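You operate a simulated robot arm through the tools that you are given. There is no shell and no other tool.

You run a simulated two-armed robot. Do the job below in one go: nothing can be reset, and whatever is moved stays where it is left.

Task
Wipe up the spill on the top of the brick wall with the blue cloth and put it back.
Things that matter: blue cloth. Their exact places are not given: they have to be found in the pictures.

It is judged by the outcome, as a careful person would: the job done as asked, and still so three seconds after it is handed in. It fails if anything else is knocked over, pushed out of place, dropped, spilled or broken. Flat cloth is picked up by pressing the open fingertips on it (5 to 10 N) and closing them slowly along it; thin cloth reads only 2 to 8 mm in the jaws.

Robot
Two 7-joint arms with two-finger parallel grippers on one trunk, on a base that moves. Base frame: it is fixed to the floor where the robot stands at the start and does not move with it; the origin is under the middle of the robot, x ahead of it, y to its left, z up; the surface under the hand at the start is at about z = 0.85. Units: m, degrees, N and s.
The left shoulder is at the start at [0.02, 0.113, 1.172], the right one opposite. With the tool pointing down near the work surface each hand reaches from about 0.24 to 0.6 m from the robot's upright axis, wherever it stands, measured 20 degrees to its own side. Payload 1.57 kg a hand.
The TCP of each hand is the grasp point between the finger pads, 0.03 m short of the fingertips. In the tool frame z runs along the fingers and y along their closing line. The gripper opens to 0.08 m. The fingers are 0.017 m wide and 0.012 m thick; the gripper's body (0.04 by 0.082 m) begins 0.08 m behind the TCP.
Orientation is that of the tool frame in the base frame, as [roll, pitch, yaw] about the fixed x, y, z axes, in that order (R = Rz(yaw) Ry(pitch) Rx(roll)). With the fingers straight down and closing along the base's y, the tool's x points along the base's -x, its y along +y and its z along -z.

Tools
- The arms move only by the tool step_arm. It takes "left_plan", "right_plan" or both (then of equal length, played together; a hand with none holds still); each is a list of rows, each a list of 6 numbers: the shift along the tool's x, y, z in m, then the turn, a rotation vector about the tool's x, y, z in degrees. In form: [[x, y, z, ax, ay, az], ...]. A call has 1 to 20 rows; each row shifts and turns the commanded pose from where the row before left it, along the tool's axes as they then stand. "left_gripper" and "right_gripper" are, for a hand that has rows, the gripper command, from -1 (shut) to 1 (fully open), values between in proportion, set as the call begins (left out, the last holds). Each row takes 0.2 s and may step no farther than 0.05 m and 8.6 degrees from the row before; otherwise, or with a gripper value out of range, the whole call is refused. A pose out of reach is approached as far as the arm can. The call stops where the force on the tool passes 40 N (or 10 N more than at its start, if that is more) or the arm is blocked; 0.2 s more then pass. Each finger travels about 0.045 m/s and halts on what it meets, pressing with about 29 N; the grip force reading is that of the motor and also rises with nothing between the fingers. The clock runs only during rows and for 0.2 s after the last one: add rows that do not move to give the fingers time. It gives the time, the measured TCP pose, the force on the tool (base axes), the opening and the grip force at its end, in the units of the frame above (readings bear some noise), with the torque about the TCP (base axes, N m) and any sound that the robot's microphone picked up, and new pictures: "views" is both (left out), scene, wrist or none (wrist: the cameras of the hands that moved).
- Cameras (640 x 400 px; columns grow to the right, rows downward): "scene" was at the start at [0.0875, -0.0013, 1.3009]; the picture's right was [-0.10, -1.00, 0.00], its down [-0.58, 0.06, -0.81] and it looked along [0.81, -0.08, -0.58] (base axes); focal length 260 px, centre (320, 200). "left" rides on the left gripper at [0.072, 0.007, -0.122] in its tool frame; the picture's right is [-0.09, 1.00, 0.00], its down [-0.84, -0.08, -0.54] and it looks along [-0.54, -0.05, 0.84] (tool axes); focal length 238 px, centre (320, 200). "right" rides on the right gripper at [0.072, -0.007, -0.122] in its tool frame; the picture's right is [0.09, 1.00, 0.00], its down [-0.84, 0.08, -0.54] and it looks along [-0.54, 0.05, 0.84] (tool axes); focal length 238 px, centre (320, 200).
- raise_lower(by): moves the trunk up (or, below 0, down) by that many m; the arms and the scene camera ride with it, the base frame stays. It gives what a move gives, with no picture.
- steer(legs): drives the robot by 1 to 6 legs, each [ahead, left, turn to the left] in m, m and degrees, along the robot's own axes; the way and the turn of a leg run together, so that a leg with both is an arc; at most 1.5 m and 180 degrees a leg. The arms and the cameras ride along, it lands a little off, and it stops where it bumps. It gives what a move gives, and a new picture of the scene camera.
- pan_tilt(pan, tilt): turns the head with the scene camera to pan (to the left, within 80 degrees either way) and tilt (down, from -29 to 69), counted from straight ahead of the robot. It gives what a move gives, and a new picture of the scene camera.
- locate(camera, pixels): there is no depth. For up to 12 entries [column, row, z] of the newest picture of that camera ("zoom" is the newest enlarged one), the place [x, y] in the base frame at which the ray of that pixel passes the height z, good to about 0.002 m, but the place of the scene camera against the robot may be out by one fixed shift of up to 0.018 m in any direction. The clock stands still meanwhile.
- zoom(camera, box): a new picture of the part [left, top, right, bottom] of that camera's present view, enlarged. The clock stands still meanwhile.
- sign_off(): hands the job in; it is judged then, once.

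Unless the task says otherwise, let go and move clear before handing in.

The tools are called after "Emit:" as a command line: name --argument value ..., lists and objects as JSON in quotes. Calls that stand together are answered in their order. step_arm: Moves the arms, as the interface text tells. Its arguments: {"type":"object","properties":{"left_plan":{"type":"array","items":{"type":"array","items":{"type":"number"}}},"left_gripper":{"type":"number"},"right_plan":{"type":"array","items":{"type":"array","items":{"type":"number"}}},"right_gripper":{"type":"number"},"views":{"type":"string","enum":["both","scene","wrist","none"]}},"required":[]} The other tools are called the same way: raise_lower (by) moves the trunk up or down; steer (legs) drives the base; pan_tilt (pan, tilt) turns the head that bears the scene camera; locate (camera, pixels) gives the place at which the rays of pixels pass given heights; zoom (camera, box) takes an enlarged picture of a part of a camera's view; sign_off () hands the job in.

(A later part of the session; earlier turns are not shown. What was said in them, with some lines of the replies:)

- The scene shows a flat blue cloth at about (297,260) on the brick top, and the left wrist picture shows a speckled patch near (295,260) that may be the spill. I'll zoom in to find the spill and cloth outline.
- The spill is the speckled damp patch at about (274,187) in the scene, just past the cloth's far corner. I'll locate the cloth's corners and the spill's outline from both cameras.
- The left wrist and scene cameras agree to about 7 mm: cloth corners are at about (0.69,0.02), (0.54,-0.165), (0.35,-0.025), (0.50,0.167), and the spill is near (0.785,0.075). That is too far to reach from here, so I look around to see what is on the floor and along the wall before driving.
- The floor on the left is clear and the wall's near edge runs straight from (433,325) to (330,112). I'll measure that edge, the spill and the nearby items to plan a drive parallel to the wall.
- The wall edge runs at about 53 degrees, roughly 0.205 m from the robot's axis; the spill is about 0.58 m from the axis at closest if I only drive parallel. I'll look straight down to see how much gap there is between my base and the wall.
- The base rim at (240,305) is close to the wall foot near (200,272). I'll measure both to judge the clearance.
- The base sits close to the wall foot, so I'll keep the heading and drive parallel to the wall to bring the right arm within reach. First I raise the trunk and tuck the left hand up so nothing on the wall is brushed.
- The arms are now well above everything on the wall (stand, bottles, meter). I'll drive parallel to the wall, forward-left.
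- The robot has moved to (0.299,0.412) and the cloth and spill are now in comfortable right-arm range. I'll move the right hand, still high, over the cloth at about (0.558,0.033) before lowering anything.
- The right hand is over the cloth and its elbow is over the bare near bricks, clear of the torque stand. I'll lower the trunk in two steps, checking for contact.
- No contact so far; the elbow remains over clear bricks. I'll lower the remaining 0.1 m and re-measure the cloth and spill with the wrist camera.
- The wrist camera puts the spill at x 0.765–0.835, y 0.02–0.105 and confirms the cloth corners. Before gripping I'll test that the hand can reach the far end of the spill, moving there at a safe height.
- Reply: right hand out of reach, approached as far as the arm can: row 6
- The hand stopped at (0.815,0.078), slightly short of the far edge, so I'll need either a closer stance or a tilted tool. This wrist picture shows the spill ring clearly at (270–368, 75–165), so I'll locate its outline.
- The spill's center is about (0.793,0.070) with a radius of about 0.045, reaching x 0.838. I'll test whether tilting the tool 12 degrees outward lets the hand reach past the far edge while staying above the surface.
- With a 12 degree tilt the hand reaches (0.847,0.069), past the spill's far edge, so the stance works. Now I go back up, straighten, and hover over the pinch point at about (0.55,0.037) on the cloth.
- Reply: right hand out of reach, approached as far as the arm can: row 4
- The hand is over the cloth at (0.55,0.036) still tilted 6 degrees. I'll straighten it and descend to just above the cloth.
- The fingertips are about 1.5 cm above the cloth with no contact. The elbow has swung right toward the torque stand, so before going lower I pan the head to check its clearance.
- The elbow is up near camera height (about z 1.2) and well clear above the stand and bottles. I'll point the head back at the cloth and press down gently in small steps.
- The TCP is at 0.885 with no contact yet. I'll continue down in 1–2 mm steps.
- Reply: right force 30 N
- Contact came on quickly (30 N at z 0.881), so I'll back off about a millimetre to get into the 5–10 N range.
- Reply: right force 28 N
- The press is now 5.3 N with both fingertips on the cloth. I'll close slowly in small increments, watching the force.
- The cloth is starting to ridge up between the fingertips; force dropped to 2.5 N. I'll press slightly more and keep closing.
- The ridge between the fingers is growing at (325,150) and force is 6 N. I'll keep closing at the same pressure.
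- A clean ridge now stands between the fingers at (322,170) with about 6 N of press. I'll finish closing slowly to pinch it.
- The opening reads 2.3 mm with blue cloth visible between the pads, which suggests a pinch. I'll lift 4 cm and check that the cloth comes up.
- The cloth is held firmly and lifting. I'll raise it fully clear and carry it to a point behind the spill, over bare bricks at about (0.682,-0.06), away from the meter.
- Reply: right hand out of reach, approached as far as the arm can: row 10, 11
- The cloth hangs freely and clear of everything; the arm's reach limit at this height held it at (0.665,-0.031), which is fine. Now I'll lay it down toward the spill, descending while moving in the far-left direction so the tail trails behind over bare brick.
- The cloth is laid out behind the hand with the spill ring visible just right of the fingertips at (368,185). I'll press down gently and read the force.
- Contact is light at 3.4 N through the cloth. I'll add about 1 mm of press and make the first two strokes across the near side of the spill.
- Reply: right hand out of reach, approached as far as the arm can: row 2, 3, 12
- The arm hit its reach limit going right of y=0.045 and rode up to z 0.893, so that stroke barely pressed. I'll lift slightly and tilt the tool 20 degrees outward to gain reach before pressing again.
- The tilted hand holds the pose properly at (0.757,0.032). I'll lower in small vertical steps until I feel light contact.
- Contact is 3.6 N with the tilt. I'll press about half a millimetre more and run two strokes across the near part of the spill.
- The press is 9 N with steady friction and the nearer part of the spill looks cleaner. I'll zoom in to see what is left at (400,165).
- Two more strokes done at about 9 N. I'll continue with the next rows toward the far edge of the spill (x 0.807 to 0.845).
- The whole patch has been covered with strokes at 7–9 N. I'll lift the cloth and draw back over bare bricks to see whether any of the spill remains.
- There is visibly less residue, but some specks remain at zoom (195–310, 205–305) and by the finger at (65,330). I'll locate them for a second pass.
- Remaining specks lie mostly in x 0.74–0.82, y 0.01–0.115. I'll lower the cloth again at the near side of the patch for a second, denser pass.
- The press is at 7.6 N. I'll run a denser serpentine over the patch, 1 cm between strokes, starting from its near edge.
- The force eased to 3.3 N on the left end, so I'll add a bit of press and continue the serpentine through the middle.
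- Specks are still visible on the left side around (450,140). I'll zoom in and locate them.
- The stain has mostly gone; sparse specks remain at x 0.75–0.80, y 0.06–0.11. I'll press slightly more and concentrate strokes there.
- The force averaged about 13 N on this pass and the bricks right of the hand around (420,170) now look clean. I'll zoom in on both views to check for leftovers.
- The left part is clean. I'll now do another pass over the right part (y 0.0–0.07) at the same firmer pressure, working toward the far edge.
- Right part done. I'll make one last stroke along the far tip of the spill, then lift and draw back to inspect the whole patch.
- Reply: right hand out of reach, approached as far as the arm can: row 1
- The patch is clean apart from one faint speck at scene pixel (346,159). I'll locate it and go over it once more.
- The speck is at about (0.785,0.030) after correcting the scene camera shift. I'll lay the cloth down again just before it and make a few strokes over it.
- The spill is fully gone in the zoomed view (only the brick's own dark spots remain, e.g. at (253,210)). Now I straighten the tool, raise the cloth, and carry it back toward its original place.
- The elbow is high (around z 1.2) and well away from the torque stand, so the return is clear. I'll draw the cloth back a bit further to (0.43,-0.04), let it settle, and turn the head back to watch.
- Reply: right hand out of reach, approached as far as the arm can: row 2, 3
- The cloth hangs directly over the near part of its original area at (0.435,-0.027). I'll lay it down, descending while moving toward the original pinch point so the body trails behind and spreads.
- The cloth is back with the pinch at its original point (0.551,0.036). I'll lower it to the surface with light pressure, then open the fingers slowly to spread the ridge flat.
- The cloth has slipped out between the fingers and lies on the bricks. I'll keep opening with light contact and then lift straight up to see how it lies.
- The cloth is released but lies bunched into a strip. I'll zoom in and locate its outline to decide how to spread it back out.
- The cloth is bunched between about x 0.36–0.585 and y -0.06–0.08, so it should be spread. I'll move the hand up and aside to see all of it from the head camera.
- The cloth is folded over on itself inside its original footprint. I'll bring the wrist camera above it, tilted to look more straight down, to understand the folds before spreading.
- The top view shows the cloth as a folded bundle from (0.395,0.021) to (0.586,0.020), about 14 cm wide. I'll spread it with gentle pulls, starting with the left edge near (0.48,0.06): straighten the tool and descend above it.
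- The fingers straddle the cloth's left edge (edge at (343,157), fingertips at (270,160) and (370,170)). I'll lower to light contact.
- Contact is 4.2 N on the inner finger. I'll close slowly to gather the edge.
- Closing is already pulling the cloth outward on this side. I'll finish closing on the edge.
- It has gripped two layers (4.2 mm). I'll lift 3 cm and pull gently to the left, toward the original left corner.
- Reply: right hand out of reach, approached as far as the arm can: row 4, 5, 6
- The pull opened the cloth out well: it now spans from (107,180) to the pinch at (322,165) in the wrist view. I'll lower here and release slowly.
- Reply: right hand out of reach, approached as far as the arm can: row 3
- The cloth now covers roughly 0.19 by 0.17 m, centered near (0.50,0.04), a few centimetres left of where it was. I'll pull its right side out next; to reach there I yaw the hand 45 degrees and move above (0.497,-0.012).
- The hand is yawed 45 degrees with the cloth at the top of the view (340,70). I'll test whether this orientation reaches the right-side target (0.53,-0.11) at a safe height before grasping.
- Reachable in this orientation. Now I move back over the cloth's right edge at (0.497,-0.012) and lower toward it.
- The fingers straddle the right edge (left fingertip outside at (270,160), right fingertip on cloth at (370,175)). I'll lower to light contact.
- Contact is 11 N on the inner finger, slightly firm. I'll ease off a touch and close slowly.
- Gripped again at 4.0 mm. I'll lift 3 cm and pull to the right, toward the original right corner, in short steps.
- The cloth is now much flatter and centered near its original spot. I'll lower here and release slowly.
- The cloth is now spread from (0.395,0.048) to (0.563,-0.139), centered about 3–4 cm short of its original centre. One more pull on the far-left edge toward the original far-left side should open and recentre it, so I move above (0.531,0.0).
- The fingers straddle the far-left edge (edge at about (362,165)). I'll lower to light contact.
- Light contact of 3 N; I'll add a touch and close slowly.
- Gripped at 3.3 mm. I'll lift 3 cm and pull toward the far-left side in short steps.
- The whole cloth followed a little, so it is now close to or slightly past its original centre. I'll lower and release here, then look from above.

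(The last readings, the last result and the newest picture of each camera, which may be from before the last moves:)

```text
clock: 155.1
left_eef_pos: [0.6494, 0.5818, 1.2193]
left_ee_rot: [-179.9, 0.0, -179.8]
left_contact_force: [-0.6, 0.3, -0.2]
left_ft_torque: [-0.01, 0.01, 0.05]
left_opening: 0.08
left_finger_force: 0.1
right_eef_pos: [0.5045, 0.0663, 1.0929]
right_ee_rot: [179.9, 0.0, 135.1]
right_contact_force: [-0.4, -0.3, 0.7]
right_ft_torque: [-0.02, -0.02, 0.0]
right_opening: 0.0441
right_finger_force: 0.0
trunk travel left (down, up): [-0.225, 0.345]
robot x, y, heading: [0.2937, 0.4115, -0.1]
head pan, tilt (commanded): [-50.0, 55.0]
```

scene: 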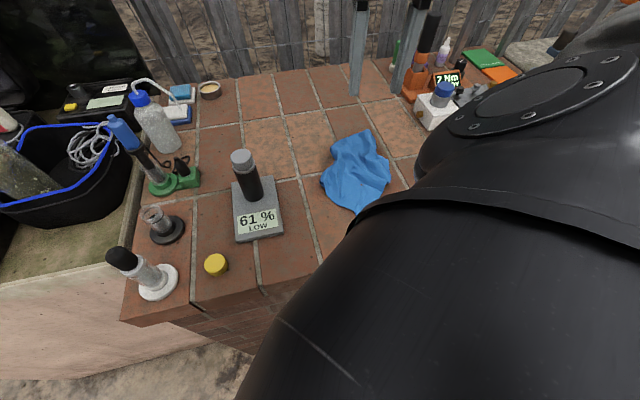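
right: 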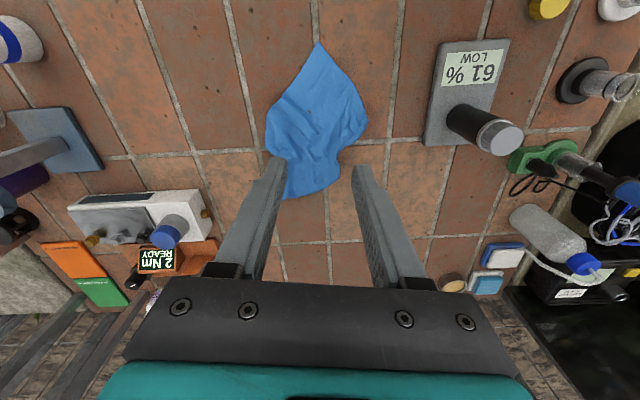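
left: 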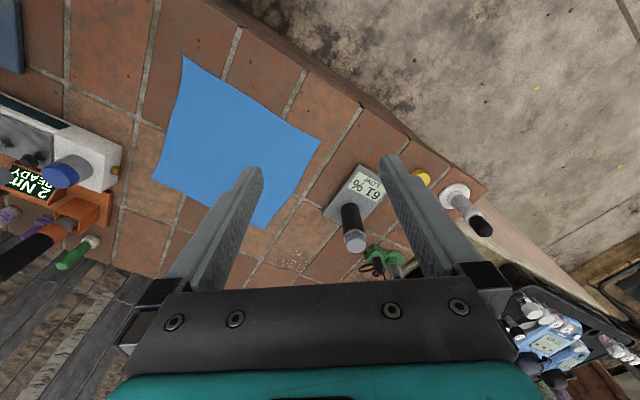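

Emit:
zoom --camera "right" --box '[240, 30, 400, 210]'

Emit:
locate --camera "right" --pixels '[[317, 43, 0.853], [267, 110, 0.853], [265, 140, 0.853], [283, 198, 0.853], [335, 180, 0.853], [366, 120, 0.853], [315, 125, 0.853], [348, 78, 0.853]]'

```text
2.22 times, centred on (320, 120) of right
```

zoom: 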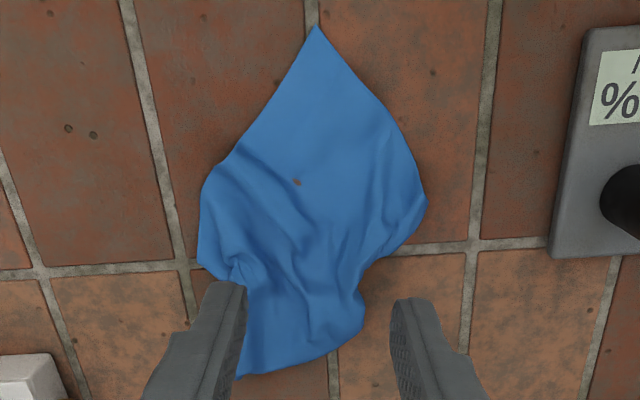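

```text
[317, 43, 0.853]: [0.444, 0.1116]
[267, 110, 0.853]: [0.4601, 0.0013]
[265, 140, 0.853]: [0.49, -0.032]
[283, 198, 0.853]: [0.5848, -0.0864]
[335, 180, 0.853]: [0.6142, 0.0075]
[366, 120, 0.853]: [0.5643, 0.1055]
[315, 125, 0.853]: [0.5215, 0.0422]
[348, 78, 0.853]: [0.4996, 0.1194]
```

The cloth lies within its original footprint, centered near (0.525,0.025), about 2–3 cm left of the original centre. One short pull on the right side, toward (0.54,-0.10), should both recentre and flatten it, so I move above (0.548,-0.047).

Emit:
step_arm --right_plan '[[-0.0278, -0.0125, 0.02, 0, 0, 0], [-0.0278, -0.0125, 0.02, 0, 0, 0], [-0.0278, -0.0125, 0.02, 0, 0, 0], [-0.0278, -0.0125, 0.02, 0, 0, 0], [0, 0, 0.045, 0, 0, 0], [0, 0, 0.045, 0, 0, 0], [0, 0, 0.027, 0, 0, 0], [0, 0, 0, 0, 0, 0]]' --right_gripper 0.4 --views "wrist"

```text
clock: 156.9
left_eef_pos: [0.6493, 0.5824, 1.2191]
left_ee_rot: [-180.0, 0.0, -179.9]
left_contact_force: [0.4, 0.5, -0.1]
left_ft_torque: [0.02, 0.02, 0.0]
left_opening: 0.08
left_finger_force: 0.1
right_eef_pos: [0.549, -0.0483, 0.897]
right_ee_rot: [-179.9, 0.1, 135.2]
right_contact_force: [-0.1, -0.6, -0.3]
right_ft_torque: [-0.02, -0.04, 0.04]
right_opening: 0.0559
right_finger_force: 0.1
trunk travel left (down, up): [-0.225, 0.345]
robot x, y, heading: [0.2995, 0.4078, 0.2]
head pan, tilt (commanded): [-50.0, 55.0]
```

right: 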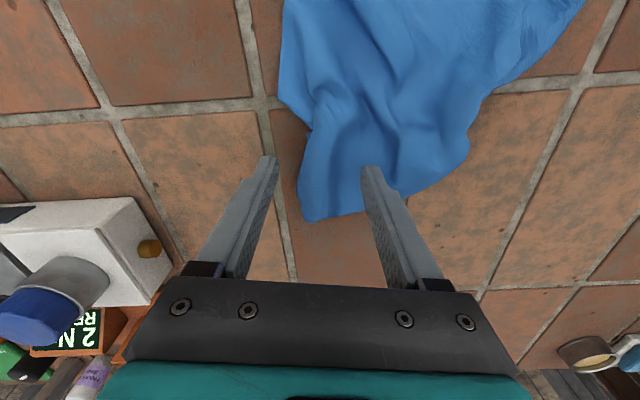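

The fingers straddle the right edge again (edge at about (305,150)). I'll lower to light contact.

Emit:
step_arm --right_plan '[[0, 0, 0.008, 0, 0, 0], [0, 0, 0.004, 0, 0, 0], [0, 0, 0.001, 0, 0, 0], [0, 0, 0, 0, 0, 0]]' --views "none"

```text
clock: 157.9
left_eef_pos: [0.6498, 0.5818, 1.2186]
left_ee_rot: [-180.0, -0.1, -179.7]
left_contact_force: [0.1, 0.4, -0.5]
left_ft_torque: [0.0, -0.02, -0.01]
left_opening: 0.08
left_finger_force: 0.0
right_eef_pos: [0.5491, -0.049, 0.8852]
right_ee_rot: [179.8, 0.0, 135.1]
right_contact_force: [0.2, 1.3, 1.9]
right_ft_torque: [0.01, 0.01, 0.02]
right_opening: 0.0558
right_finger_force: 0.1
trunk travel left (down, up): [-0.225, 0.345]
robot x, y, heading: [0.2976, 0.4103, 0.0]
head pan, tilt (commanded): [-50.0, 55.0]
```

Emit:
step_arm --right_plan '[[0, 0, 0.0012, 0, 0, 0], [0, 0, 0, 0, 0, 0]]' --views "none"

```text
clock: 158.5
left_eef_pos: [0.649, 0.582, 1.2195]
left_ee_rot: [179.9, 0.0, -179.7]
left_contact_force: [0.3, 0.4, 0.3]
left_ft_torque: [0.03, -0.02, 0.01]
left_opening: 0.0798
left_finger_force: 0.1
right_eef_pos: [0.5501, -0.0475, 0.8834]
right_ee_rot: [179.8, 0.1, 135.1]
right_contact_force: [0.8, 0.4, 2.4]
right_ft_torque: [0.08, -0.04, 0.01]
right_opening: 0.0555
right_finger_force: 0.0
trunk travel left (down, up): [-0.225, 0.345]
robot x, y, heading: [0.3033, 0.41, 0.3]
head pan, tilt (commanded): [-50.0, 55.0]
```

Light contact at 2.4 N; I'll press half a millimetre more and close slowly.

Emit:
step_arm --right_plan '[[0, 0, 0.0007, 0, 0, 0], [0, 0, 0, 0, 0, 0]]' --right_gripper 0.1 --views "none"

Emit:
step_arm --right_plan '[[0, 0, 0, 0, 0, 0], [0, 0, 0, 0, 0, 0]]' --right_gripper -0.2 --views "none"

Emit:
step_arm --right_plan '[[0, 0, 0, 0, 0, 0], [0, 0, 0, 0, 0, 0]]' --right_gripper -0.5 --views "none"

Emit:
step_arm --right_plan '[[0, 0, 0, 0, 0, 0], [0, 0, 0, 0, 0, 0]]' --right_gripper -0.8 --views "none"

Emit:
step_arm --right_plan '[[0, 0, 0, 0, 0, 0], [0, 0, 0, 0, 0, 0], [0, 0, 0, 0, 0, 0]]' --right_gripper -1.0 --views "wrist"

```text
clock: 159.1
left_eef_pos: [0.6493, 0.5824, 1.2192]
left_ee_rot: [-180.0, 0.0, -179.8]
left_contact_force: [0.2, -0.5, 0.5]
left_ft_torque: [-0.02, -0.01, -0.01]
left_opening: 0.0798
left_finger_force: 0.0
right_eef_pos: [0.5496, -0.0474, 0.8828]
right_ee_rot: [179.9, 0.2, 135.1]
right_contact_force: [2.2, 1.3, 7.8]
right_ft_torque: [0.19, -0.15, -0.01]
right_opening: 0.0462
right_finger_force: 1.6
trunk travel left (down, up): [-0.225, 0.345]
robot x, y, heading: [0.3012, 0.4121, -0.1]
head pan, tilt (commanded): [-50.0, 55.0]
```

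```text
clock: 159.7
left_eef_pos: [0.6485, 0.5821, 1.2189]
left_ee_rot: [180.0, 0.0, -179.8]
left_contact_force: [0.7, 0.8, 0.4]
left_ft_torque: [-0.03, -0.01, -0.01]
left_opening: 0.0798
left_finger_force: 0.0
right_eef_pos: [0.5499, -0.0472, 0.8831]
right_ee_rot: [-179.9, 0.3, 135.1]
right_contact_force: [1.6, -0.1, 10.2]
right_ft_torque: [0.16, -0.11, -0.05]
right_opening: 0.0328
right_finger_force: 1.0
trunk travel left (down, up): [-0.225, 0.345]
robot x, y, heading: [0.2988, 0.4134, 0.1]
head pan, tilt (commanded): [-50.0, 55.0]
```

```text
clock: 160.3
left_eef_pos: [0.6482, 0.5829, 1.2188]
left_ee_rot: [-180.0, 0.0, -179.8]
left_contact_force: [0.3, -0.1, -0.6]
left_ft_torque: [0.01, 0.02, 0.02]
left_opening: 0.08
left_finger_force: 0.0
right_eef_pos: [0.5493, -0.0474, 0.883]
right_ee_rot: [180.0, 0.1, 135.1]
right_contact_force: [1.1, -0.3, 11.2]
right_ft_torque: [0.2, -0.09, -0.01]
right_opening: 0.0208
right_finger_force: 0.7
trunk travel left (down, up): [-0.225, 0.345]
robot x, y, heading: [0.2994, 0.4093, 0.1]
head pan, tilt (commanded): [-50.0, 55.0]
```

```text
clock: 160.9
left_eef_pos: [0.6483, 0.5826, 1.2181]
left_ee_rot: [-179.9, 0.0, -179.9]
left_contact_force: [0.3, 0.9, 0.2]
left_ft_torque: [0.0, 0.01, 0.03]
left_opening: 0.08
left_finger_force: 0.1
right_eef_pos: [0.5486, -0.0465, 0.8837]
right_ee_rot: [-179.9, 0.1, 135.2]
right_contact_force: [0.9, 0.6, 10.8]
right_ft_torque: [0.17, -0.09, -0.04]
right_opening: 0.0095
right_finger_force: 1.1
trunk travel left (down, up): [-0.225, 0.345]
robot x, y, heading: [0.2978, 0.4137, 0.3]
head pan, tilt (commanded): [-50.0, 55.0]
```

```text
clock: 161.7
left_eef_pos: [0.6488, 0.5827, 1.2192]
left_ee_rot: [180.0, 0.1, -179.8]
left_contact_force: [0.1, 0.8, 0.1]
left_ft_torque: [0.01, -0.03, 0.04]
left_opening: 0.0798
left_finger_force: 0.1
right_eef_pos: [0.55, -0.0473, 0.8836]
right_ee_rot: [180.0, 0.1, 135.1]
right_contact_force: [2.1, 0.7, 12.1]
right_ft_torque: [0.13, -0.05, -0.02]
right_opening: 0.0044
right_finger_force: 24.9
trunk travel left (down, up): [-0.225, 0.345]
robot x, y, heading: [0.2951, 0.4091, -0.0]
head pan, tilt (commanded): [-50.0, 55.0]
```

right: 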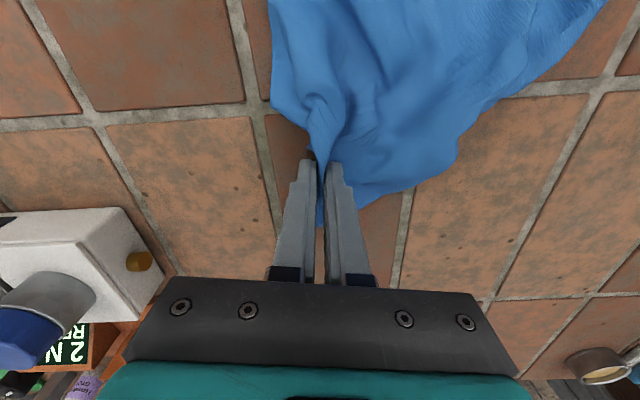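

Gripped at 4.4 mm. I'll lift 3 cm and pull gently to the right by about 5 cm.

Emit:
step_arm --right_plan '[[0, 0, -0.015, 0, 0, 0], [0, 0, -0.015, 0, 0, 0], [-0.008, -0.0115, 0, 0, 0, 0], [-0.008, -0.0115, 0, 0, 0, 0], [-0.008, -0.0115, 0, 0, 0, 0], [-0.008, -0.0115, 0, 0, 0, 0], [0, 0, 0, 0, 0, 0]]' --views "both"

Emit:
zoom --camera "scene" --box '[300, 110, 460, 210]'

```text
clock: 163.3
left_eef_pos: [0.6491, 0.5814, 1.2179]
left_ee_rot: [-180.0, 0.0, -179.8]
left_contact_force: [0.2, -0.2, 0.3]
left_ft_torque: [-0.01, -0.03, 0.0]
left_opening: 0.08
left_finger_force: 0.1
right_eef_pos: [0.5396, -0.1032, 0.9118]
right_ee_rot: [180.0, 0.1, 135.2]
right_contact_force: [-0.5, 0.1, 0.2]
right_ft_torque: [0.05, 0.0, 0.03]
right_opening: 0.0045
right_finger_force: 24.9
trunk travel left (down, up): [-0.225, 0.345]
robot x, y, heading: [0.2956, 0.4109, -0.2]
head pan, tilt (commanded): [-50.0, 55.0]
```

scene: 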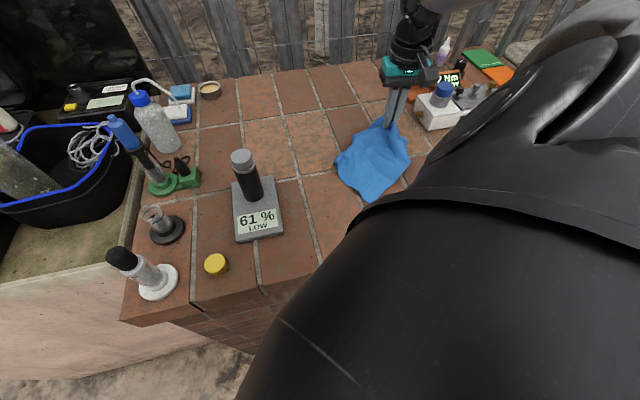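
right: 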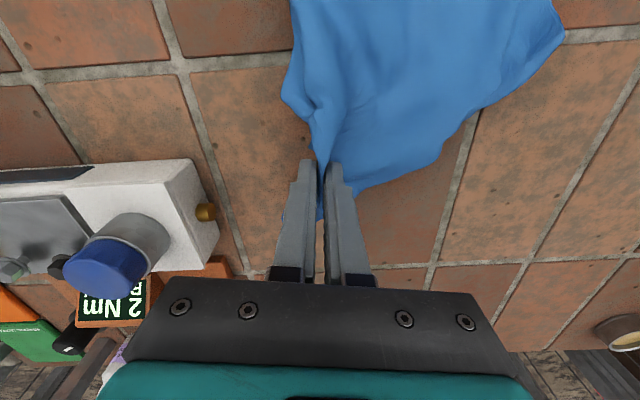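

```text
4.00 times, centred on (380, 160) of scene
```

zoom: 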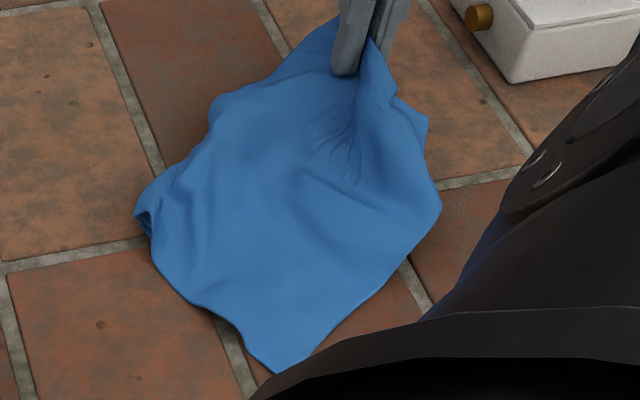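

That spread the cloth nicely into a broad, nearly flat sheet. I'll lower and release here, then rise clear.

Emit:
step_arm --right_plan '[[0, 0, 0.015, 0, 0, 0], [0, 0, 0.009, 0, 0, 0], [0, 0, 0.003, 0, 0, 0], [0, 0, 0, 0, 0, 0]]' --views "none"

Emit:
step_arm --right_plan '[[0, 0, 0, 0, 0, 0], [0, 0, 0, 0, 0, 0]]' --right_gripper -0.7 --views "none"

Emit:
step_arm --right_plan '[[0, 0, 0, 0, 0, 0], [0, 0, 0, 0, 0, 0]]' --right_gripper -0.3 --views "none"

Emit:
step_arm --right_plan '[[0, 0, 0, 0, 0, 0], [0, 0, -0.01, 0, 0, 0], [0, 0, -0.04, 0, 0, 0], [0, 0, -0.04, 0, 0, 0], [0, 0, -0.04, 0, 0, 0], [0, 0, -0.04, 0, 0, 0], [0, 0, -0.04, 0, 0, 0], [0.035, 0.01, 0, 0, 0, 0], [0.035, 0.01, 0, 0, 0, 0], [0.035, 0.01, 0, 0, 0, 0], [0, 0, 0, 0, 0, 0]]' --right_gripper 0.1 --views "both"

```text
clock: 164.3
left_eef_pos: [0.6493, 0.5821, 1.2196]
left_ee_rot: [180.0, 0.0, -179.6]
left_contact_force: [-0.2, 0.1, -0.1]
left_ft_torque: [0.0, -0.02, 0.0]
left_opening: 0.0797
left_finger_force: 0.1
right_eef_pos: [0.5392, -0.1034, 0.885]
right_ee_rot: [179.9, 0.1, 135.0]
right_contact_force: [0.1, 0.0, 3.3]
right_ft_torque: [0.01, -0.03, -0.01]
right_opening: 0.0044
right_finger_force: 25.2
trunk travel left (down, up): [-0.225, 0.345]
robot x, y, heading: [0.2992, 0.4102, 0.2]
head pan, tilt (commanded): [-50.0, 55.0]
```

```text
clock: 164.9
left_eef_pos: [0.6498, 0.5802, 1.2193]
left_ee_rot: [-180.0, 0.0, -179.9]
left_contact_force: [0.4, 0.0, -0.3]
left_ft_torque: [-0.01, -0.01, -0.02]
left_opening: 0.0801
left_finger_force: 0.0
right_eef_pos: [0.5389, -0.1039, 0.8847]
right_ee_rot: [179.9, 0.0, 135.2]
right_contact_force: [0.4, 0.2, 0.0]
right_ft_torque: [0.01, 0.01, 0.02]
right_opening: 0.0123
right_finger_force: 0.1
trunk travel left (down, up): [-0.225, 0.345]
robot x, y, heading: [0.2984, 0.4071, 0.2]
head pan, tilt (commanded): [-50.0, 55.0]
```

```text
clock: 165.5
left_eef_pos: [0.6483, 0.5822, 1.219]
left_ee_rot: [180.0, 0.0, -179.9]
left_contact_force: [-0.3, 0.2, -0.8]
left_ft_torque: [0.04, 0.0, 0.0]
left_opening: 0.0801
left_finger_force: 0.0
right_eef_pos: [0.5391, -0.1031, 0.8836]
right_ee_rot: [179.9, 0.1, 135.1]
right_contact_force: [-0.1, 0.3, 0.7]
right_ft_torque: [-0.03, -0.01, 0.01]
right_opening: 0.0276
right_finger_force: 0.1
trunk travel left (down, up): [-0.225, 0.345]
robot x, y, heading: [0.2989, 0.4103, 0.1]
head pan, tilt (commanded): [-50.0, 55.0]
```

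```text
clock: 167.9
left_eef_pos: [0.6482, 0.582, 1.2192]
left_ee_rot: [-180.0, 0.0, -179.8]
left_contact_force: [0.1, 0.5, 0.4]
left_ft_torque: [-0.02, 0.01, 0.03]
left_opening: 0.0801
left_finger_force: 0.0
right_eef_pos: [0.4862, -0.0068, 1.0947]
right_ee_rot: [179.9, 0.0, 135.1]
right_contact_force: [-0.3, 0.0, 1.6]
right_ft_torque: [0.01, -0.04, -0.04]
right_opening: 0.0438
right_finger_force: 0.0
trunk travel left (down, up): [-0.225, 0.345]
robot x, y, heading: [0.295, 0.4114, 0.1]
head pan, tilt (commanded): [-50.0, 55.0]
```

scene: 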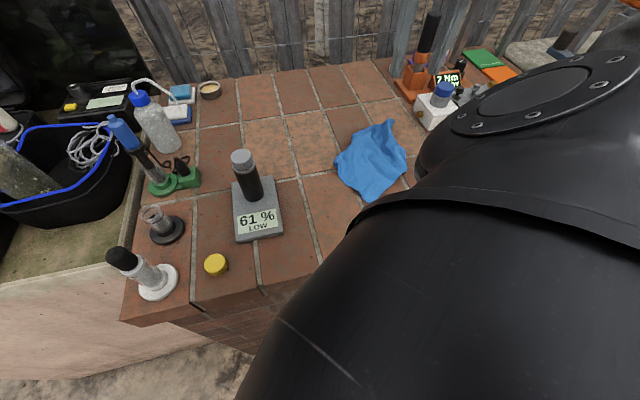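
right: 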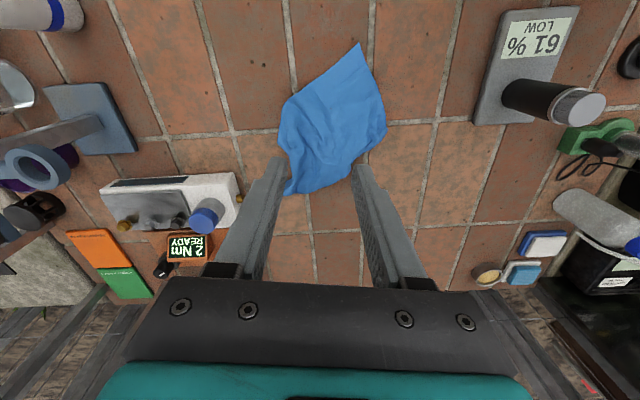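

Emit:
zoom --camera "right" --box '[250, 30, 410, 210]'

Emit:
locate --camera "right" --pixels '[[360, 44, 0.853], [283, 100, 0.853], [280, 130, 0.853], [285, 193, 0.853], [345, 170, 0.853], [386, 125, 0.853], [330, 120, 0.853], [378, 90, 0.853]]'

```text
2.22 times, centred on (330, 120) of right
```

zoom: 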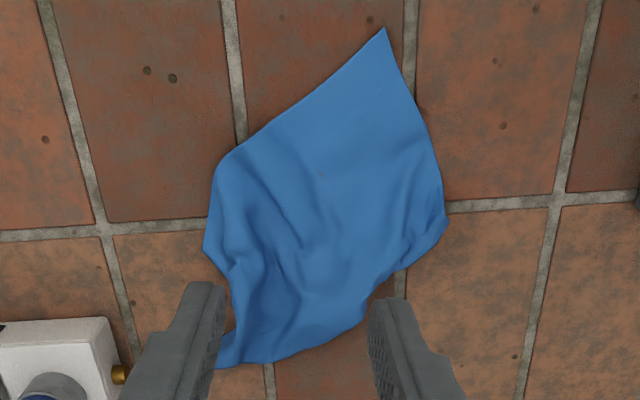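

```text
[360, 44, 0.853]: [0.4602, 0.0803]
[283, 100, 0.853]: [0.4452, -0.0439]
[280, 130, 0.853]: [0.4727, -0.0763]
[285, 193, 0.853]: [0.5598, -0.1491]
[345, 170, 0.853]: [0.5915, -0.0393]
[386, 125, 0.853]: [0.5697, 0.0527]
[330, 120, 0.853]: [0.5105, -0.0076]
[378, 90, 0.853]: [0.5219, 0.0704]
```

The cloth is released and lies reasonably flat, centered near (0.515,-0.015), within 1.5 cm of its original centre and inside its original footprint. I'll raise the hand further clear and check the spill spot and the other items once more.

Emit:
step_arm --right_plan '[[0, 0, -0.03, 0, 0, 0], [0, 0, -0.03, 0, 0, 0], [0, 0, 0, 0, 0, 0]]' --views "none"

Emit:
pan_tilt --pan -35 --tilt 48

Emit:
zoom --camera "scene" --box '[240, 100, 480, 250]'

Emit:
zoom --camera "scene" --box '[300, 125, 420, 200]'

```text
clock: 168.7
left_eef_pos: [0.6478, 0.5821, 1.2192]
left_ee_rot: [-180.0, -0.1, -179.8]
left_contact_force: [0.3, 0.3, 0.2]
left_ft_torque: [-0.02, -0.01, -0.03]
left_opening: 0.0799
left_finger_force: 0.0
right_eef_pos: [0.4863, -0.0075, 1.1555]
right_ee_rot: [179.9, 0.0, 135.0]
right_contact_force: [0.7, 0.6, -0.8]
right_ft_torque: [0.02, 0.0, 0.01]
right_opening: 0.044
right_finger_force: 0.0
trunk travel left (down, up): [-0.225, 0.345]
robot x, y, heading: [0.3009, 0.4126, 0.0]
head pan, tilt (commanded): [-50.0, 55.0]
```

```text
clock: 169.5
left_eef_pos: [0.6491, 0.5812, 1.2187]
left_ee_rot: [-180.0, -0.1, -179.7]
left_contact_force: [0.1, -0.1, -0.5]
left_ft_torque: [-0.01, -0.04, 0.0]
left_opening: 0.0803
left_finger_force: 0.0
right_eef_pos: [0.4856, -0.0071, 1.1549]
right_ee_rot: [179.9, 0.2, 135.0]
right_contact_force: [0.4, 0.6, -0.4]
right_ft_torque: [-0.02, 0.0, -0.04]
right_opening: 0.0442
right_finger_force: 0.0
trunk travel left (down, up): [-0.225, 0.345]
robot x, y, heading: [0.2959, 0.4132, 0.1]
head pan, tilt (commanded): [-35.0, 48.0]
```

scene: 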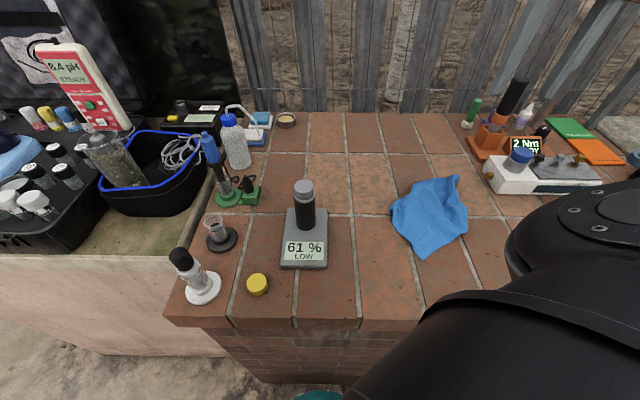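

```text
2.67 times, centred on (360, 175) of scene
```

zoom: 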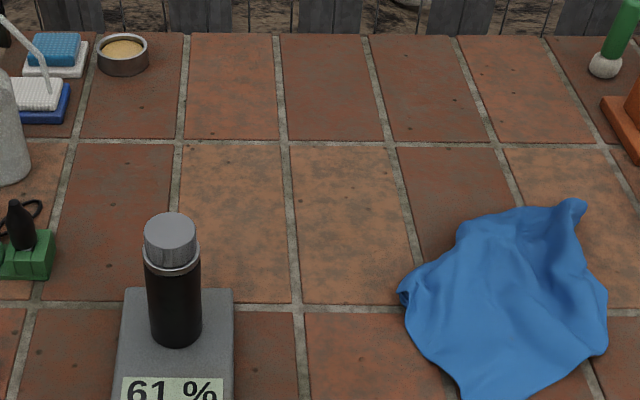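

```text
5.33 times, centred on (360, 162) of scene
```

zoom: 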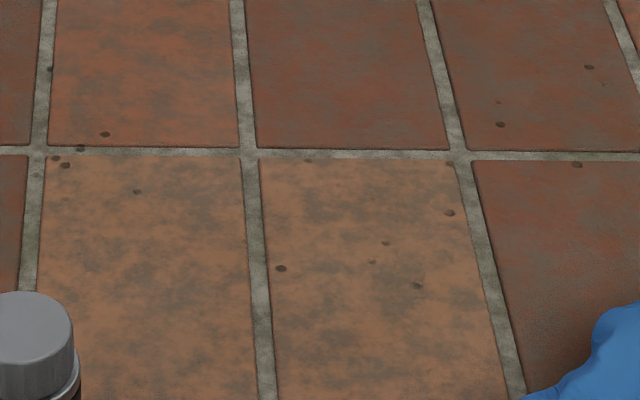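

The bricks where the spill was are clean, with only the bricks' own dark pits showing. The meter, bottles, white box and the other items in view stand where they were. The cloth lies released in its original place with both hands clear, so I'm handing in.

Emit:
sign_off

```text
The job is handed in.
```

I wiped up the spill on top of the brick wall with the blue cloth and put the cloth back where it was. I then handed the job in.

- **Spill:** The zoomed pictures show clean bricks at the spot. It took several passes, with one extra go over a last speck.
- **Cloth:** It is released and lies inside its original footprint, with its centre about 1.5 cm from where it started. It is not as flat as before: some edges are still folded under, so it covers roughly half its original area, and it is turned from its first orientation.
- **Everything else:** Nothing else in view looks moved or knocked over, and both hands are clear. I drove the base about half a metre along the wall to reach the spill and left it there.
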